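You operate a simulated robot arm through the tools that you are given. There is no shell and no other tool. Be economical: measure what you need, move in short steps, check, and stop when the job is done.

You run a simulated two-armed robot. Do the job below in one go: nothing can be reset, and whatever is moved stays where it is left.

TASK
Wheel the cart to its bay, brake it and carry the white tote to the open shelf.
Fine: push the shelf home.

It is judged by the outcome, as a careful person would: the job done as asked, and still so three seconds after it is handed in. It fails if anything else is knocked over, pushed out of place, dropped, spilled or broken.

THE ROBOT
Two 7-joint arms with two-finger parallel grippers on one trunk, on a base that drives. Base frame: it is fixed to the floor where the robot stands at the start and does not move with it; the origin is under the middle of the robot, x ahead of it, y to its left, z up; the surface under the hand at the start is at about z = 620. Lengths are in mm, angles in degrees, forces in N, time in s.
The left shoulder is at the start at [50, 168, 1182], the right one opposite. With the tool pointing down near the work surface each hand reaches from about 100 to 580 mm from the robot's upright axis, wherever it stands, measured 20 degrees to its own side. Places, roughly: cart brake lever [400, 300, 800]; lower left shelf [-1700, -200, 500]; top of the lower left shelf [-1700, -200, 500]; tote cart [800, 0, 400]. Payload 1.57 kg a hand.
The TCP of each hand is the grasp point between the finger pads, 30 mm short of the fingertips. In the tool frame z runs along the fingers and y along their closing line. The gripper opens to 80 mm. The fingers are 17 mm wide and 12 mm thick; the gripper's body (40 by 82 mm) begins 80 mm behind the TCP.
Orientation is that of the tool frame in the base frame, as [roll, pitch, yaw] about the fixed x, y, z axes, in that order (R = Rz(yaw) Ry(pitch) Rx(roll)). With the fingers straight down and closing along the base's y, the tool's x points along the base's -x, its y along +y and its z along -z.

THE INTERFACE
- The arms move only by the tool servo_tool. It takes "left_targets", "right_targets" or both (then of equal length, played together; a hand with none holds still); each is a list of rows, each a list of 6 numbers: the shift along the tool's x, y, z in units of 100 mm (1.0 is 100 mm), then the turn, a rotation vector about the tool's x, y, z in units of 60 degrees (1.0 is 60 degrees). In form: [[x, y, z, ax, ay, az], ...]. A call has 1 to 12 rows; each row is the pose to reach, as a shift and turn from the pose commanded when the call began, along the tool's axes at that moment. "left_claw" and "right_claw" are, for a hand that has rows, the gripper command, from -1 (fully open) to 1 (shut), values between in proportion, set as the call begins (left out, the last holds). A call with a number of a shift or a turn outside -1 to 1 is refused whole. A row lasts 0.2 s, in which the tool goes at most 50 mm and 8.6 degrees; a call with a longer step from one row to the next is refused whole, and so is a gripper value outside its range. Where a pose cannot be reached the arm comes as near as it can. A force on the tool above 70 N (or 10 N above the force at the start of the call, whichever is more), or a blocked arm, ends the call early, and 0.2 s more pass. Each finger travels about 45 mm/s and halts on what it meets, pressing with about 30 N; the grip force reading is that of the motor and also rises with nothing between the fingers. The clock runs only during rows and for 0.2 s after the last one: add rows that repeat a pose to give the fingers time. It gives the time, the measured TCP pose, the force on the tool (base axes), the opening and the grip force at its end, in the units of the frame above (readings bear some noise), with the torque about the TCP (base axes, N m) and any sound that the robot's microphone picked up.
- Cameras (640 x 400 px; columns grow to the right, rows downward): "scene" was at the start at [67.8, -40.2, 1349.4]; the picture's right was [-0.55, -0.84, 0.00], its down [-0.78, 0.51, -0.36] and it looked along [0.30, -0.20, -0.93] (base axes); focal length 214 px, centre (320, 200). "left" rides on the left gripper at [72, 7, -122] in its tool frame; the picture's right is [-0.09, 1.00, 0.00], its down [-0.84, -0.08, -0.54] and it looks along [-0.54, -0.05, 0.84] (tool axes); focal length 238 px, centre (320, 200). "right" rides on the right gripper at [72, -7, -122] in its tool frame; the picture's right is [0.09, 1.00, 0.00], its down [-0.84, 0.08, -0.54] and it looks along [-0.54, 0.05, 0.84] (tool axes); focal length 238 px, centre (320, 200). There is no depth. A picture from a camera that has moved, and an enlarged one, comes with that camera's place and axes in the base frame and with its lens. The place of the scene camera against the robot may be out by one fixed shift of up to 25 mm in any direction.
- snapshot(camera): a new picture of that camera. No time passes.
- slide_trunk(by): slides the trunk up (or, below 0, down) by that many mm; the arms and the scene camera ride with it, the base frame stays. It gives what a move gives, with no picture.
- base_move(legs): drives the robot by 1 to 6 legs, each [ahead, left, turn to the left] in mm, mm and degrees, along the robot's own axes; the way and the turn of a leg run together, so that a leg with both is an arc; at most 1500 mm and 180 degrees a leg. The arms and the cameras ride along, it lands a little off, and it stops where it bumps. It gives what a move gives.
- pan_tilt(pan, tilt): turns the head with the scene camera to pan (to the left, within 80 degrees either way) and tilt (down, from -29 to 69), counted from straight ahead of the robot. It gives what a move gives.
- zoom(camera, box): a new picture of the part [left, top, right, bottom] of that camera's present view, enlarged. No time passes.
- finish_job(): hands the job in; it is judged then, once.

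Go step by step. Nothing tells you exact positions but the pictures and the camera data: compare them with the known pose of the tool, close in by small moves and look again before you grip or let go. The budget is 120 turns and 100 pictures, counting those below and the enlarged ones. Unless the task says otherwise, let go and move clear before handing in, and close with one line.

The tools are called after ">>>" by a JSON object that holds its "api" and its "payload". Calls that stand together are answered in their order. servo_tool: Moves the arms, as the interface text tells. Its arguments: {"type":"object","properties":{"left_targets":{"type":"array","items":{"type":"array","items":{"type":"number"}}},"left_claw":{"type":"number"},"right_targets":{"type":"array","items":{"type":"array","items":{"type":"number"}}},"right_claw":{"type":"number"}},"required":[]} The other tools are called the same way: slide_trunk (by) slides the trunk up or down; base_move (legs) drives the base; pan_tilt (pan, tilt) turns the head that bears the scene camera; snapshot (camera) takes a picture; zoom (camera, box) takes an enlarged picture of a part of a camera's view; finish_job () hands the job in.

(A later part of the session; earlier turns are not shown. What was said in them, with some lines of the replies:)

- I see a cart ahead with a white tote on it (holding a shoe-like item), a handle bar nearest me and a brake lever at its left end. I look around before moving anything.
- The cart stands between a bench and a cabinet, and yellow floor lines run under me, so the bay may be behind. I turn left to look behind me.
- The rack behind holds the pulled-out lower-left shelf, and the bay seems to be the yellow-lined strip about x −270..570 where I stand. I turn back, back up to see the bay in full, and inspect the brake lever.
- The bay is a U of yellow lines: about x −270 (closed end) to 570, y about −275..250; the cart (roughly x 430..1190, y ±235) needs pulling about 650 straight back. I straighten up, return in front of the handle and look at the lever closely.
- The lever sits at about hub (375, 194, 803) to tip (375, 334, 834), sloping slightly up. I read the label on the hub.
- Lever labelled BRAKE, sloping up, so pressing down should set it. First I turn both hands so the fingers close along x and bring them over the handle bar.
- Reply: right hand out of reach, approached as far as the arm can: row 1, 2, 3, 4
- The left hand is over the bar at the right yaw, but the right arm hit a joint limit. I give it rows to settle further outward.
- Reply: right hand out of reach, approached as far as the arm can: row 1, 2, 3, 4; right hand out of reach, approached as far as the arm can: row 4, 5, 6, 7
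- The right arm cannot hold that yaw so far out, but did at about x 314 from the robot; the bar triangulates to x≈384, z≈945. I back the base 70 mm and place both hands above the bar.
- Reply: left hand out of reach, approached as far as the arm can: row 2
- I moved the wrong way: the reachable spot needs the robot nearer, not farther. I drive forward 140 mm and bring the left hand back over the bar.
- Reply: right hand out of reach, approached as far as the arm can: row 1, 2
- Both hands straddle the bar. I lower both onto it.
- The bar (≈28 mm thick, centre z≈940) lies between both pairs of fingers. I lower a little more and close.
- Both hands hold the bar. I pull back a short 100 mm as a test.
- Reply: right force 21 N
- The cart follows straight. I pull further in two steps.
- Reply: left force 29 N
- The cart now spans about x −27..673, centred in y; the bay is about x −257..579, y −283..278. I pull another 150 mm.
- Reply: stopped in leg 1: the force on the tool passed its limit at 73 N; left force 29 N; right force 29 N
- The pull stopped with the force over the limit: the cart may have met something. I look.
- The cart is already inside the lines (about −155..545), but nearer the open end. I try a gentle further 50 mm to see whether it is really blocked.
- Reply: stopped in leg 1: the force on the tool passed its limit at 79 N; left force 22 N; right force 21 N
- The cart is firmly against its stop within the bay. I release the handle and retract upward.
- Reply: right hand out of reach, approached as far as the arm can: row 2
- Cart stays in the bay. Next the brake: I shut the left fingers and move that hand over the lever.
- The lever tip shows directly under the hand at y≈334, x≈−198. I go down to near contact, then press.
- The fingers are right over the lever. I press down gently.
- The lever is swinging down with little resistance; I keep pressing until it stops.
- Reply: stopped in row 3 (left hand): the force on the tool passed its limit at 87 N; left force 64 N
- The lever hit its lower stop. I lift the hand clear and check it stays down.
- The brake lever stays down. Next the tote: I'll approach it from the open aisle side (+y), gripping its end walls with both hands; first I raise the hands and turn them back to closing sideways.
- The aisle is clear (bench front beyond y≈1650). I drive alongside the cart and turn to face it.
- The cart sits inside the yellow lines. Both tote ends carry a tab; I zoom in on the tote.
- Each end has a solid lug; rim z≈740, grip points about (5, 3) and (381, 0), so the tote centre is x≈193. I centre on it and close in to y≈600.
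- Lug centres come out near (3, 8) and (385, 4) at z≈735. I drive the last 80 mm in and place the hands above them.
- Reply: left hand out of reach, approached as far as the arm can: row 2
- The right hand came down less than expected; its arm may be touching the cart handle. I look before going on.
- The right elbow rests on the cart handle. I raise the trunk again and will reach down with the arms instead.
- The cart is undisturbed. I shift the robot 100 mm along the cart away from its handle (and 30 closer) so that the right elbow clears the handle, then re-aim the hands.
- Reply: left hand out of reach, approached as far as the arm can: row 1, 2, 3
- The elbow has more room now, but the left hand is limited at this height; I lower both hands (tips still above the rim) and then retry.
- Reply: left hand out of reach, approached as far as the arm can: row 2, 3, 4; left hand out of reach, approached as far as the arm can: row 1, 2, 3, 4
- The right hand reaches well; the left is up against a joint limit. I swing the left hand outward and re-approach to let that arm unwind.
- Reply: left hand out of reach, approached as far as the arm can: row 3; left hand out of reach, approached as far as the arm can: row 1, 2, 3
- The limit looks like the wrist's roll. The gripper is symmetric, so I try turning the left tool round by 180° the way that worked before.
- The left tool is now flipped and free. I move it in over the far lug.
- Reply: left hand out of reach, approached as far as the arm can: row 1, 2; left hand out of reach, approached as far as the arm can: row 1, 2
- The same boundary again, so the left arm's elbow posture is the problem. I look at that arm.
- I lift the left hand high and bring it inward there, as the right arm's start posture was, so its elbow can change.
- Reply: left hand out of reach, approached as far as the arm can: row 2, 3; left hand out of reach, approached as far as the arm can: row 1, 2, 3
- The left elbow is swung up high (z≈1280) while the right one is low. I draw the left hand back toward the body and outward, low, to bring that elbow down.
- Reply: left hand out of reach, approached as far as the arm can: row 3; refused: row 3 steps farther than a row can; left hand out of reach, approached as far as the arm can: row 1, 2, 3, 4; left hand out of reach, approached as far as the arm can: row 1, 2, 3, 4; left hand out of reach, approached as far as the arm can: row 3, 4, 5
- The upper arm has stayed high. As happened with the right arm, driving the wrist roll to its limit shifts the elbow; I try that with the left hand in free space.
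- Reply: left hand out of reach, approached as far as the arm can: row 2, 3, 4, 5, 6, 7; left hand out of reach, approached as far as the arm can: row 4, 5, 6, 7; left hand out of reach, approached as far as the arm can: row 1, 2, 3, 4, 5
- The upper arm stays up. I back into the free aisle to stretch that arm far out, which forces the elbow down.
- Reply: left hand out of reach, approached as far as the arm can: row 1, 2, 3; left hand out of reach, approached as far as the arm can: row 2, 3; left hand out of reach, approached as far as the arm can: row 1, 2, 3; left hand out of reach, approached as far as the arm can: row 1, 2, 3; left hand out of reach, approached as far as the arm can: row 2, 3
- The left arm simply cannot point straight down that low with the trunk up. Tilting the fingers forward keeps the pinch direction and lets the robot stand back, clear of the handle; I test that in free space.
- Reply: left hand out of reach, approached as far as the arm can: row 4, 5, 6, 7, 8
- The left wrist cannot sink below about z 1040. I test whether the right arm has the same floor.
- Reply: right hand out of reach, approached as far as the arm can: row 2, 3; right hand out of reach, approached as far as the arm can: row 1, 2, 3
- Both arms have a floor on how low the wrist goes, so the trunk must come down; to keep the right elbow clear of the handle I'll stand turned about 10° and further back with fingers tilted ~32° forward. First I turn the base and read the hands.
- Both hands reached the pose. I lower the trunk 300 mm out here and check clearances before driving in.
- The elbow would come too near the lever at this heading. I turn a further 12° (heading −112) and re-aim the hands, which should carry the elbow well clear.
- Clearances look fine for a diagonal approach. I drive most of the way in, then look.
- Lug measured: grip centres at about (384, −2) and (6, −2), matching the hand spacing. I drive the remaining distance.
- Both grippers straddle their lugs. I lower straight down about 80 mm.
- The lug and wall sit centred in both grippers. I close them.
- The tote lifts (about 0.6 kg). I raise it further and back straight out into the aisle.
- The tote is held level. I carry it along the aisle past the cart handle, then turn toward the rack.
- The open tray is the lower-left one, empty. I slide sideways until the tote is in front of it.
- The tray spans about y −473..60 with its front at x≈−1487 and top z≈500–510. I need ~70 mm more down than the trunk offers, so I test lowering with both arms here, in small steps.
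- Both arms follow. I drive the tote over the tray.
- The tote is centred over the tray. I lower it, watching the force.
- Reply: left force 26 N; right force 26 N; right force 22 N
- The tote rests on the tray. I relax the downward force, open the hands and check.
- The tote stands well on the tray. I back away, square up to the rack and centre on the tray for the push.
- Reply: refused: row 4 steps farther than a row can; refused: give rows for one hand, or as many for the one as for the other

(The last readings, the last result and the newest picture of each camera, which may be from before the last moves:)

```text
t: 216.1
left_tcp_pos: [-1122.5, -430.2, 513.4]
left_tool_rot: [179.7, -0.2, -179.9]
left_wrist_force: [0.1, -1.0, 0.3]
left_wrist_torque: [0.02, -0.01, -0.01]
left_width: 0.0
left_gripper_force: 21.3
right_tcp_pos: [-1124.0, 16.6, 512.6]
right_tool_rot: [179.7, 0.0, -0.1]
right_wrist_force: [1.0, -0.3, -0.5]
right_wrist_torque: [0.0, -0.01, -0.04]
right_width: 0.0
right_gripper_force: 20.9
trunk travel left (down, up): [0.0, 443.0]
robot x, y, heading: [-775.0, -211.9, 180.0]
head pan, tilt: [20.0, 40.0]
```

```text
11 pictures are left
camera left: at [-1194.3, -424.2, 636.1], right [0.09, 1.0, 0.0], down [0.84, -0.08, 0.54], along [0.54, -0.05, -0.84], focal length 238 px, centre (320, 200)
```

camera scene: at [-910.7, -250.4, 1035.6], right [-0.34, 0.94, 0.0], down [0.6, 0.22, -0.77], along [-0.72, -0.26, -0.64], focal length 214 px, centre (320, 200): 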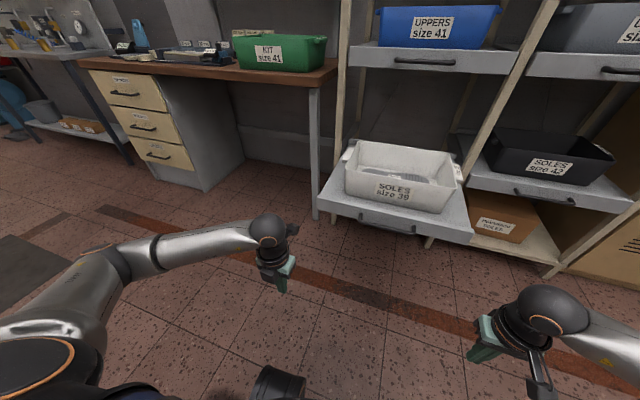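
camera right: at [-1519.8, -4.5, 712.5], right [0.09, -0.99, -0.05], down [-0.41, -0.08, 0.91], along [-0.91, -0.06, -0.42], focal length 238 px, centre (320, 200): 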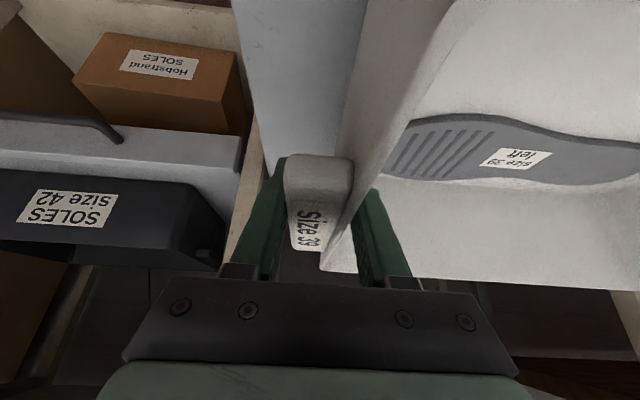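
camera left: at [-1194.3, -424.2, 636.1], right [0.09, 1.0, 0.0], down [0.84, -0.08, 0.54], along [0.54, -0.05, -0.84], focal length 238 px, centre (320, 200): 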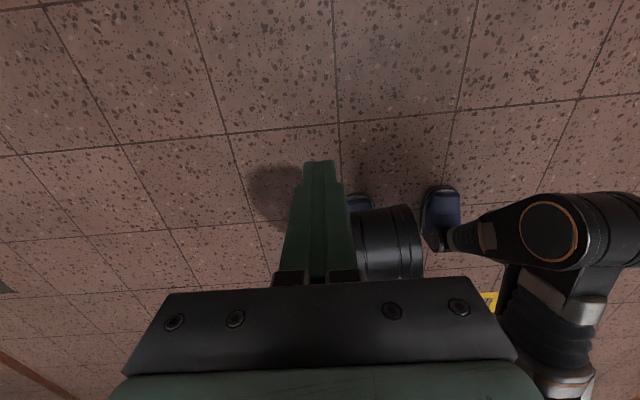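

Hands are posed low either side of the tray's pull. I reach them forward a bit and drive up to the tray front.

>>> {"api": "servo_tool", "payload": {"left_targets": [[0.27, 0, 0, 0, 0, 0], [0.54, 0, 0, 0, 0, 0], [0.8, 0, 0, 0, 0, 0]], "right_targets": [[-0.27, 0, 0, 0, 0, 0], [-0.54, 0, 0, 0, 0, 0], [-0.8, 0, 0, 0, 0, 0]]}}

>>> {"api": "base_move", "payload": {"legs": [[240, 0, 0]]}}

>>> {"api": "snapshot", "payload": {"camera": "scene"}}

```text
t: 216.9
left_tcp_pos: [-1203.6, -430.0, 514.7]
left_tool_rot: [179.7, -0.2, -179.9]
left_wrist_force: [0.1, 0.5, -0.5]
left_wrist_torque: [0.03, 0.03, -0.01]
left_width: 0.2
left_gripper_force: 21.2
right_tcp_pos: [-1206.7, 18.5, 513.3]
right_tool_rot: [179.8, -0.1, -0.1]
right_wrist_force: [0.6, 0.5, -0.1]
right_wrist_torque: [0.04, -0.01, 0.01]
right_width: 0.0
right_gripper_force: 21.4
trunk travel left (down, up): [0.0, 443.0]
robot x, y, heading: [-771.1, -213.5, 179.9]
head pan, tilt: [20.0, 40.0]
```

```text
t: 218.6
left_tcp_pos: [-1441.4, -432.6, 514.5]
left_tool_rot: [179.7, -0.3, -180.0]
left_wrist_force: [0.1, 0.0, -0.3]
left_wrist_torque: [-0.01, 0.01, -0.01]
left_width: 0.0
left_gripper_force: 21.2
right_tcp_pos: [-1444.9, 16.9, 512.4]
right_tool_rot: [179.8, 0.0, 0.0]
right_wrist_force: [-0.2, 0.6, 0.2]
right_wrist_torque: [-0.01, -0.04, -0.01]
right_width: 0.0
right_gripper_force: 22.0
trunk travel left (down, up): [0.0, 443.0]
robot x, y, heading: [-1008.0, -211.9, -179.8]
head pan, tilt: [20.0, 40.0]
```

```text
10 pictures are left
camera scene: at [-1148.8, -250.7, 1035.5], right [-0.34, 0.94, 0.0], down [0.6, 0.22, -0.77], along [-0.72, -0.26, -0.64], focal length 214 px, centre (320, 200)
```

scene: 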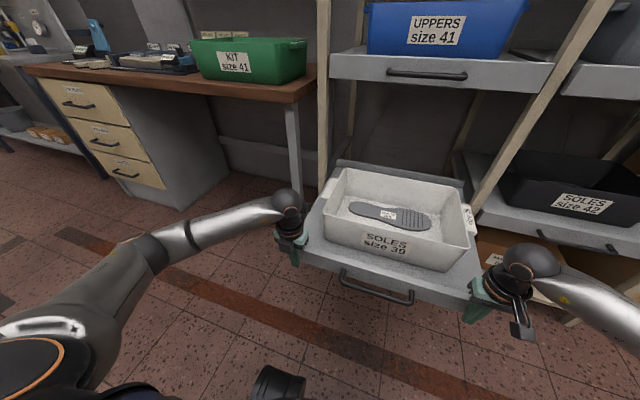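

The fingers are just short of the tray front at both ends. I push on in steps.

>>> {"api": "base_move", "payload": {"legs": [[60, 0, 0]]}}

>>> {"api": "base_move", "payload": {"legs": [[100, 0, 0]]}}

>>> {"api": "snapshot", "payload": {"camera": "scene"}}

```text
t: 219.6
left_tcp_pos: [-1500.3, -431.5, 515.1]
left_tool_rot: [179.8, -0.2, -179.9]
left_wrist_force: [-0.6, 0.6, -0.1]
left_wrist_torque: [-0.01, 0.02, 0.02]
left_width: 0.3
left_gripper_force: 21.4
right_tcp_pos: [-1504.5, 17.2, 512.3]
right_tool_rot: [179.8, 0.0, 0.0]
right_wrist_force: [1.1, -0.4, 0.2]
right_wrist_torque: [0.03, 0.01, 0.0]
right_width: 0.0
right_gripper_force: 21.5
trunk travel left (down, up): [0.0, 443.0]
robot x, y, heading: [-1066.3, -218.4, -180.0]
head pan, tilt: [20.0, 40.0]
```

```text
t: 220.8
left_tcp_pos: [-1599.7, -430.7, 515.4]
left_tool_rot: [179.7, -0.3, 180.0]
left_wrist_force: [-0.2, -0.1, 0.0]
left_wrist_torque: [-0.02, 0.01, -0.04]
left_width: 0.0
left_gripper_force: 21.4
right_tcp_pos: [-1601.1, 17.7, 512.6]
right_tool_rot: [179.9, 0.2, -0.2]
right_wrist_force: [-0.8, 0.7, 0.8]
right_wrist_torque: [-0.03, 0.01, -0.02]
right_width: 0.0
right_gripper_force: 21.4
trunk travel left (down, up): [0.0, 443.0]
robot x, y, heading: [-1171.1, -214.1, 179.8]
head pan, tilt: [20.0, 40.0]
```

```text
9 pictures are left
camera scene: at [-1306.3, -250.6, 1035.5], right [-0.34, 0.94, 0.0], down [0.6, 0.22, -0.77], along [-0.72, -0.26, -0.64], focal length 214 px, centre (320, 200)
```

scene: 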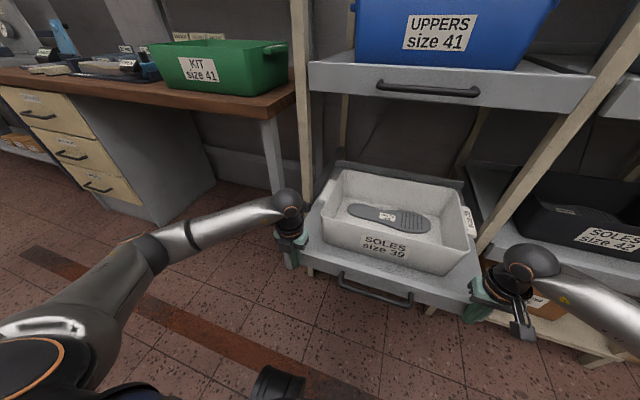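

The tray glides in with the tote steady. I continue.

>>> {"api": "base_move", "payload": {"legs": [[120, 0, 0]]}}

>>> {"api": "snapshot", "payload": {"camera": "scene"}}

```text
t: 222.0
left_tcp_pos: [-1716.2, -431.0, 515.4]
left_tool_rot: [179.8, -0.3, -179.9]
left_wrist_force: [0.0, 0.5, 0.0]
left_wrist_torque: [0.01, 0.03, 0.0]
left_width: 0.0
left_gripper_force: 21.3
right_tcp_pos: [-1719.5, 18.5, 513.2]
right_tool_rot: [179.8, 0.1, -0.2]
right_wrist_force: [0.3, -0.4, -0.3]
right_wrist_torque: [-0.01, 0.02, -0.02]
right_width: 0.0
right_gripper_force: 21.2
trunk travel left (down, up): [0.0, 443.0]
robot x, y, heading: [-1285.3, -211.4, 180.0]
head pan, tilt: [20.0, 40.0]
```

```text
8 pictures are left
camera scene: at [-1424.0, -250.5, 1035.5], right [-0.34, 0.94, 0.0], down [0.6, 0.22, -0.77], along [-0.72, -0.26, -0.64], focal length 214 px, centre (320, 200)
```

scene: 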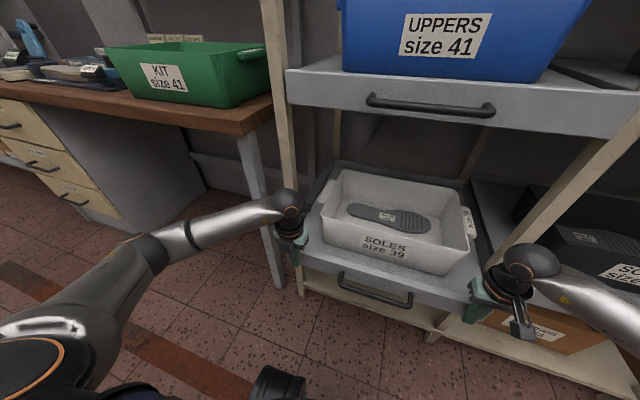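

The wrists would come close to the rack posts, so I back off slightly and tilt both hands forward to keep the wrists behind while the fingertips push.

>>> {"api": "base_move", "payload": {"legs": [[-50, 0, 0]]}}

>>> {"api": "servo_tool", "payload": {"left_targets": [[0, 0, 0, 0, 0.13, 0], [0, 0.05, 0, 0, 0.26, 0], [0, 0.1, 0, 0, 0.39, 0], [0, 0.15, 0, 0, 0.52, 0], [0, 0.15, 0, 0, 0.52, 0]], "right_targets": [[0, 0, 0, 0, -0.13, 0], [0, 0.1, 0, 0, -0.26, 0], [0, 0.2, 0, 0, -0.39, 0], [0, 0.3, 0, 0, -0.52, 0], [0, 0.3, 0, 0, -0.52, 0]]}}

>>> {"api": "snapshot", "payload": {"camera": "scene"}}

```text
t: 222.9
left_tcp_pos: [-1669.1, -430.6, 515.1]
left_tool_rot: [179.7, -0.3, 180.0]
left_wrist_force: [-0.3, -0.8, 0.0]
left_wrist_torque: [-0.02, 0.01, -0.01]
left_width: 0.1
left_gripper_force: 21.4
right_tcp_pos: [-1671.5, 17.4, 513.4]
right_tool_rot: [179.8, 0.2, -0.1]
right_wrist_force: [0.4, -0.6, -0.1]
right_wrist_torque: [0.05, 0.02, -0.02]
right_width: 0.4
right_gripper_force: 21.8
trunk travel left (down, up): [0.0, 443.0]
robot x, y, heading: [-1236.3, -214.5, 180.0]
head pan, tilt: [20.0, 40.0]
```

```text
t: 224.1
left_tcp_pos: [-1670.1, -415.9, 515.3]
left_tool_rot: [179.6, -31.6, -179.9]
left_wrist_force: [-0.1, -0.3, 1.1]
left_wrist_torque: [0.0, -0.03, -0.04]
left_width: 0.0
left_gripper_force: 21.5
right_tcp_pos: [-1673.3, -12.0, 514.4]
right_tool_rot: [179.7, 31.2, -0.4]
right_wrist_force: [-0.5, -0.2, 0.7]
right_wrist_torque: [0.02, 0.01, 0.03]
right_width: 0.1
right_gripper_force: 21.6
trunk travel left (down, up): [0.0, 443.0]
robot x, y, heading: [-1235.8, -214.5, 179.9]
head pan, tilt: [20.0, 40.0]
```

```text
7 pictures are left
camera scene: at [-1376.0, -250.5, 1035.5], right [-0.34, 0.94, 0.0], down [0.6, 0.22, -0.77], along [-0.72, -0.26, -0.64], focal length 214 px, centre (320, 200)
```

scene: 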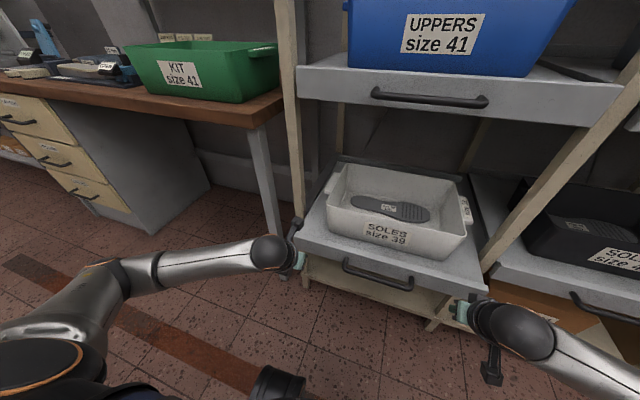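

Now the wrists stay well back. I push the rest of the way in.

>>> {"api": "base_move", "payload": {"legs": [[110, 0, 0]]}}

>>> {"api": "snapshot", "payload": {"camera": "scene"}}

```text
t: 225.3
left_tcp_pos: [-1779.0, -418.2, 514.9]
left_tool_rot: [179.5, -31.5, -179.6]
left_wrist_force: [-0.6, -0.1, 0.6]
left_wrist_torque: [0.0, 0.01, -0.01]
left_width: 0.0
left_gripper_force: 21.4
right_tcp_pos: [-1784.4, -13.2, 513.7]
right_tool_rot: [179.6, 31.3, 0.0]
right_wrist_force: [-0.1, 0.8, 0.1]
right_wrist_torque: [-0.01, -0.01, 0.02]
right_width: 0.2
right_gripper_force: 21.4
trunk travel left (down, up): [0.0, 443.0]
robot x, y, heading: [-1346.4, -211.3, -179.8]
head pan, tilt: [20.0, 40.0]
```

```text
6 pictures are left
camera scene: at [-1486.2, -251.2, 1035.5], right [-0.35, 0.94, 0.0], down [0.6, 0.22, -0.77], along [-0.72, -0.26, -0.64], focal length 214 px, centre (320, 200)
```

scene: 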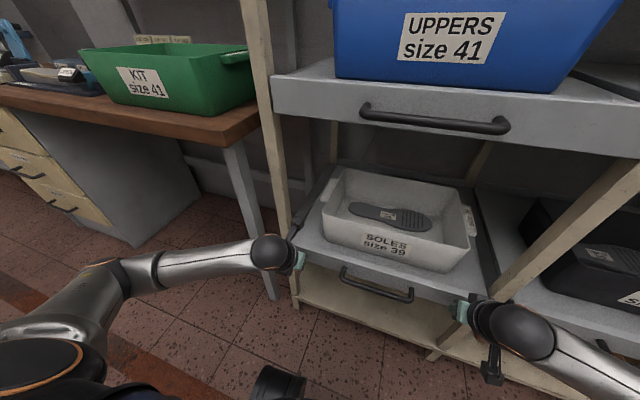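

>>> {"api": "base_move", "payload": {"legs": [[50, 0, 0]]}}

>>> {"api": "base_move", "payload": {"legs": [[30, 0, 0]]}}

>>> {"api": "snapshot", "payload": {"camera": "scene"}}

```text
t: 226.2
left_tcp_pos: [-1803.7, -415.5, 508.0]
left_tool_rot: [179.7, -29.1, -179.9]
left_wrist_force: [2.1, 0.2, -0.2]
left_wrist_torque: [0.05, -0.02, -0.02]
left_width: 0.3
left_gripper_force: 21.2
right_tcp_pos: [-1805.6, -16.2, 504.6]
right_tool_rot: [179.8, 28.6, 0.7]
right_wrist_force: [1.7, 0.1, 0.4]
right_wrist_torque: [0.02, -0.05, -0.02]
right_width: 0.1
right_gripper_force: 21.7
trunk travel left (down, up): [0.0, 443.0]
robot x, y, heading: [-1387.6, -209.4, -179.7]
head pan, tilt: [20.0, 40.0]
stopped in leg 1: the force on the tool passed its limit at 95 N (the readings are from after the stop); the commanded pose is now the measured one
```

```text
t: 227.1
left_tcp_pos: [-1804.3, -412.3, 499.9]
left_tool_rot: [179.9, -26.6, 179.3]
left_wrist_force: [0.3, -0.2, -0.7]
left_wrist_torque: [0.0, -0.03, 0.0]
left_width: 0.1
left_gripper_force: 21.6
right_tcp_pos: [-1806.9, -18.8, 497.5]
right_tool_rot: [179.8, 26.0, 1.1]
right_wrist_force: [0.4, -1.0, 0.1]
right_wrist_torque: [0.02, 0.01, -0.02]
right_width: 0.0
right_gripper_force: 21.0
trunk travel left (down, up): [0.0, 443.0]
robot x, y, heading: [-1401.2, -211.9, -179.8]
head pan, tilt: [20.0, 40.0]
stopped in leg 1: the force on the tool passed its limit at 105 N (the readings are from after the stop); the commanded pose is now the measured one
```

```text
5 pictures are left
camera scene: at [-1538.2, -251.5, 1035.2], right [-0.35, 0.94, 0.0], down [0.6, 0.22, -0.77], along [-0.72, -0.27, -0.64], focal length 214 px, centre (320, 200)
```

scene: 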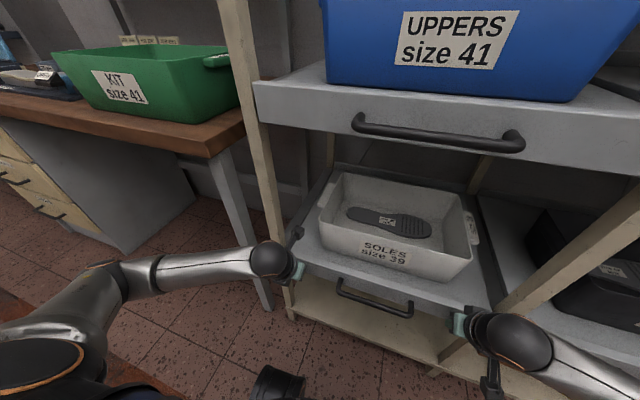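

The tray came up hard against a stop on both sides. I back off and compare its front with the neighbouring shelves.

>>> {"api": "base_move", "payload": {"legs": [[-350, 0, 0]]}}

>>> {"api": "pan_tilt", "payload": {"pan": 0, "tilt": 25}}

>>> {"api": "snapshot", "payload": {"camera": "scene"}}

```text
t: 229.3
left_tcp_pos: [-1460.0, -410.3, 500.8]
left_tool_rot: [179.8, -26.4, 179.3]
left_wrist_force: [0.1, 0.0, -0.3]
left_wrist_torque: [0.01, 0.0, -0.03]
left_width: 0.0
left_gripper_force: 21.2
right_tcp_pos: [-1462.4, -16.1, 498.2]
right_tool_rot: [179.8, 26.1, 1.0]
right_wrist_force: [-0.3, -1.2, -0.1]
right_wrist_torque: [0.02, 0.0, 0.0]
right_width: 0.2
right_gripper_force: 21.3
trunk travel left (down, up): [0.0, 443.0]
robot x, y, heading: [-1051.3, -207.3, -179.8]
head pan, tilt: [20.0, 40.0]
```

```text
t: 230.2
left_tcp_pos: [-1460.8, -411.1, 499.3]
left_tool_rot: [179.9, -26.6, 179.1]
left_wrist_force: [1.5, 0.5, 0.2]
left_wrist_torque: [-0.02, -0.01, -0.01]
left_width: 0.0
left_gripper_force: 21.0
right_tcp_pos: [-1461.0, -15.9, 497.6]
right_tool_rot: [179.8, 26.1, 0.9]
right_wrist_force: [0.2, -0.4, -0.2]
right_wrist_torque: [-0.03, 0.02, -0.02]
right_width: 0.0
right_gripper_force: 21.8
trunk travel left (down, up): [0.0, 443.0]
robot x, y, heading: [-1054.1, -210.8, -179.9]
head pan, tilt: [0.0, 25.0]
```

```text
4 pictures are left
camera scene: at [-1205.6, -221.1, 1058.8], right [0.0, 1.0, 0.0], down [0.42, 0.0, -0.91], along [-0.91, 0.0, -0.42], focal length 214 px, centre (320, 200)
```

scene: 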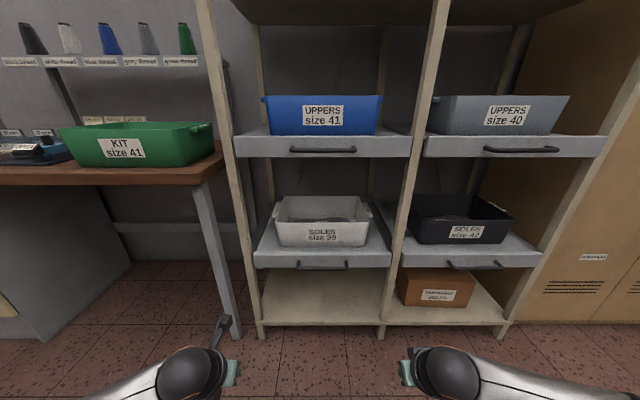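

The tray now lines up with its neighbour's front: it is home with the tote in it. I raise the trunk and turn back for a last look at the cart and brake.

>>> {"api": "slide_trunk", "payload": {"by": 250}}

>>> {"api": "base_move", "payload": {"legs": [[-150, 0, 0], [0, 0, -90], [0, 0, -85]]}}

>>> {"api": "pan_tilt", "payload": {"pan": 0, "tilt": 35}}

>>> {"api": "snapshot", "payload": {"camera": "scene"}}

```text
t: 232.8
left_tcp_pos: [-1460.8, -411.7, 749.4]
left_tool_rot: [179.8, -26.6, 179.1]
left_wrist_force: [-0.4, -0.2, 0.6]
left_wrist_torque: [0.03, 0.0, 0.02]
left_width: 0.0
left_gripper_force: 21.8
right_tcp_pos: [-1462.1, -17.1, 747.6]
right_tool_rot: [179.9, 26.2, 1.0]
right_wrist_force: [0.7, 0.4, 0.3]
right_wrist_torque: [0.02, 0.0, 0.01]
right_width: 0.0
right_gripper_force: 21.1
trunk travel left (down, up): [-250.0, 193.0]
robot x, y, heading: [-1053.8, -213.7, -179.6]
head pan, tilt: [0.0, 25.0]
```

```text
t: 241.7
left_tcp_pos: [-506.9, 10.7, 750.3]
left_tool_rot: [179.9, -26.7, 2.0]
left_wrist_force: [0.4, -0.5, 0.2]
left_wrist_torque: [0.01, 0.0, 0.01]
left_width: 0.1
left_gripper_force: 21.3
right_tcp_pos: [-484.3, -384.7, 747.8]
right_tool_rot: [179.8, 26.1, -176.3]
right_wrist_force: [0.1, -0.2, -0.7]
right_wrist_torque: [0.0, -0.02, 0.05]
right_width: 0.0
right_gripper_force: 21.3
trunk travel left (down, up): [-250.0, 193.0]
robot x, y, heading: [-902.0, -213.0, 3.0]
head pan, tilt: [0.0, 25.0]
```

```text
t: 242.4
left_tcp_pos: [-507.0, 9.4, 748.4]
left_tool_rot: [179.9, -26.6, 2.0]
left_wrist_force: [0.7, 0.8, 0.1]
left_wrist_torque: [0.01, 0.02, 0.02]
left_width: 0.0
left_gripper_force: 22.0
right_tcp_pos: [-486.2, -384.6, 747.1]
right_tool_rot: [179.8, 26.1, -176.2]
right_wrist_force: [0.6, 1.0, 0.0]
right_wrist_torque: [-0.01, 0.0, 0.0]
right_width: 0.1
right_gripper_force: 21.4
trunk travel left (down, up): [-250.0, 193.0]
robot x, y, heading: [-901.5, -212.4, 3.0]
head pan, tilt: [0.0, 35.0]
```

```text
3 pictures are left
camera scene: at [-793.2, -213.3, 1293.1], right [0.05, -1.0, 0.0], down [-0.57, -0.03, -0.82], along [0.82, 0.04, -0.57], focal length 214 px, centre (320, 200)
```

scene: 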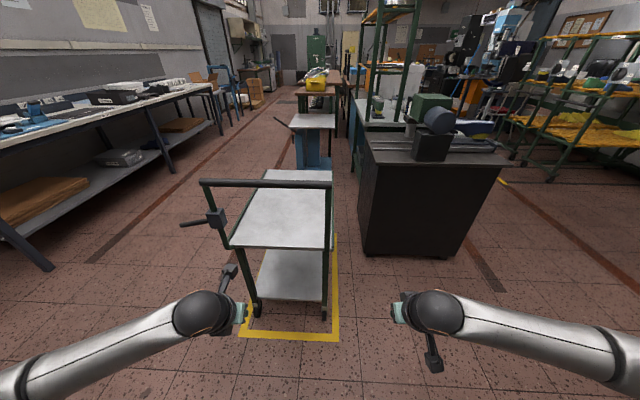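

The cart stands inside its yellow bay with the lever down, the tote is on its shelf, the shelf is home and my hands are clear. I hand in.

>>> {"api": "finish_job", "payload": {}}

```text
The job is handed in.
```

The cart is in its bay with the brake lever down, and the white tote is on the lower-left shelf, which is pushed home level with its neighbour.
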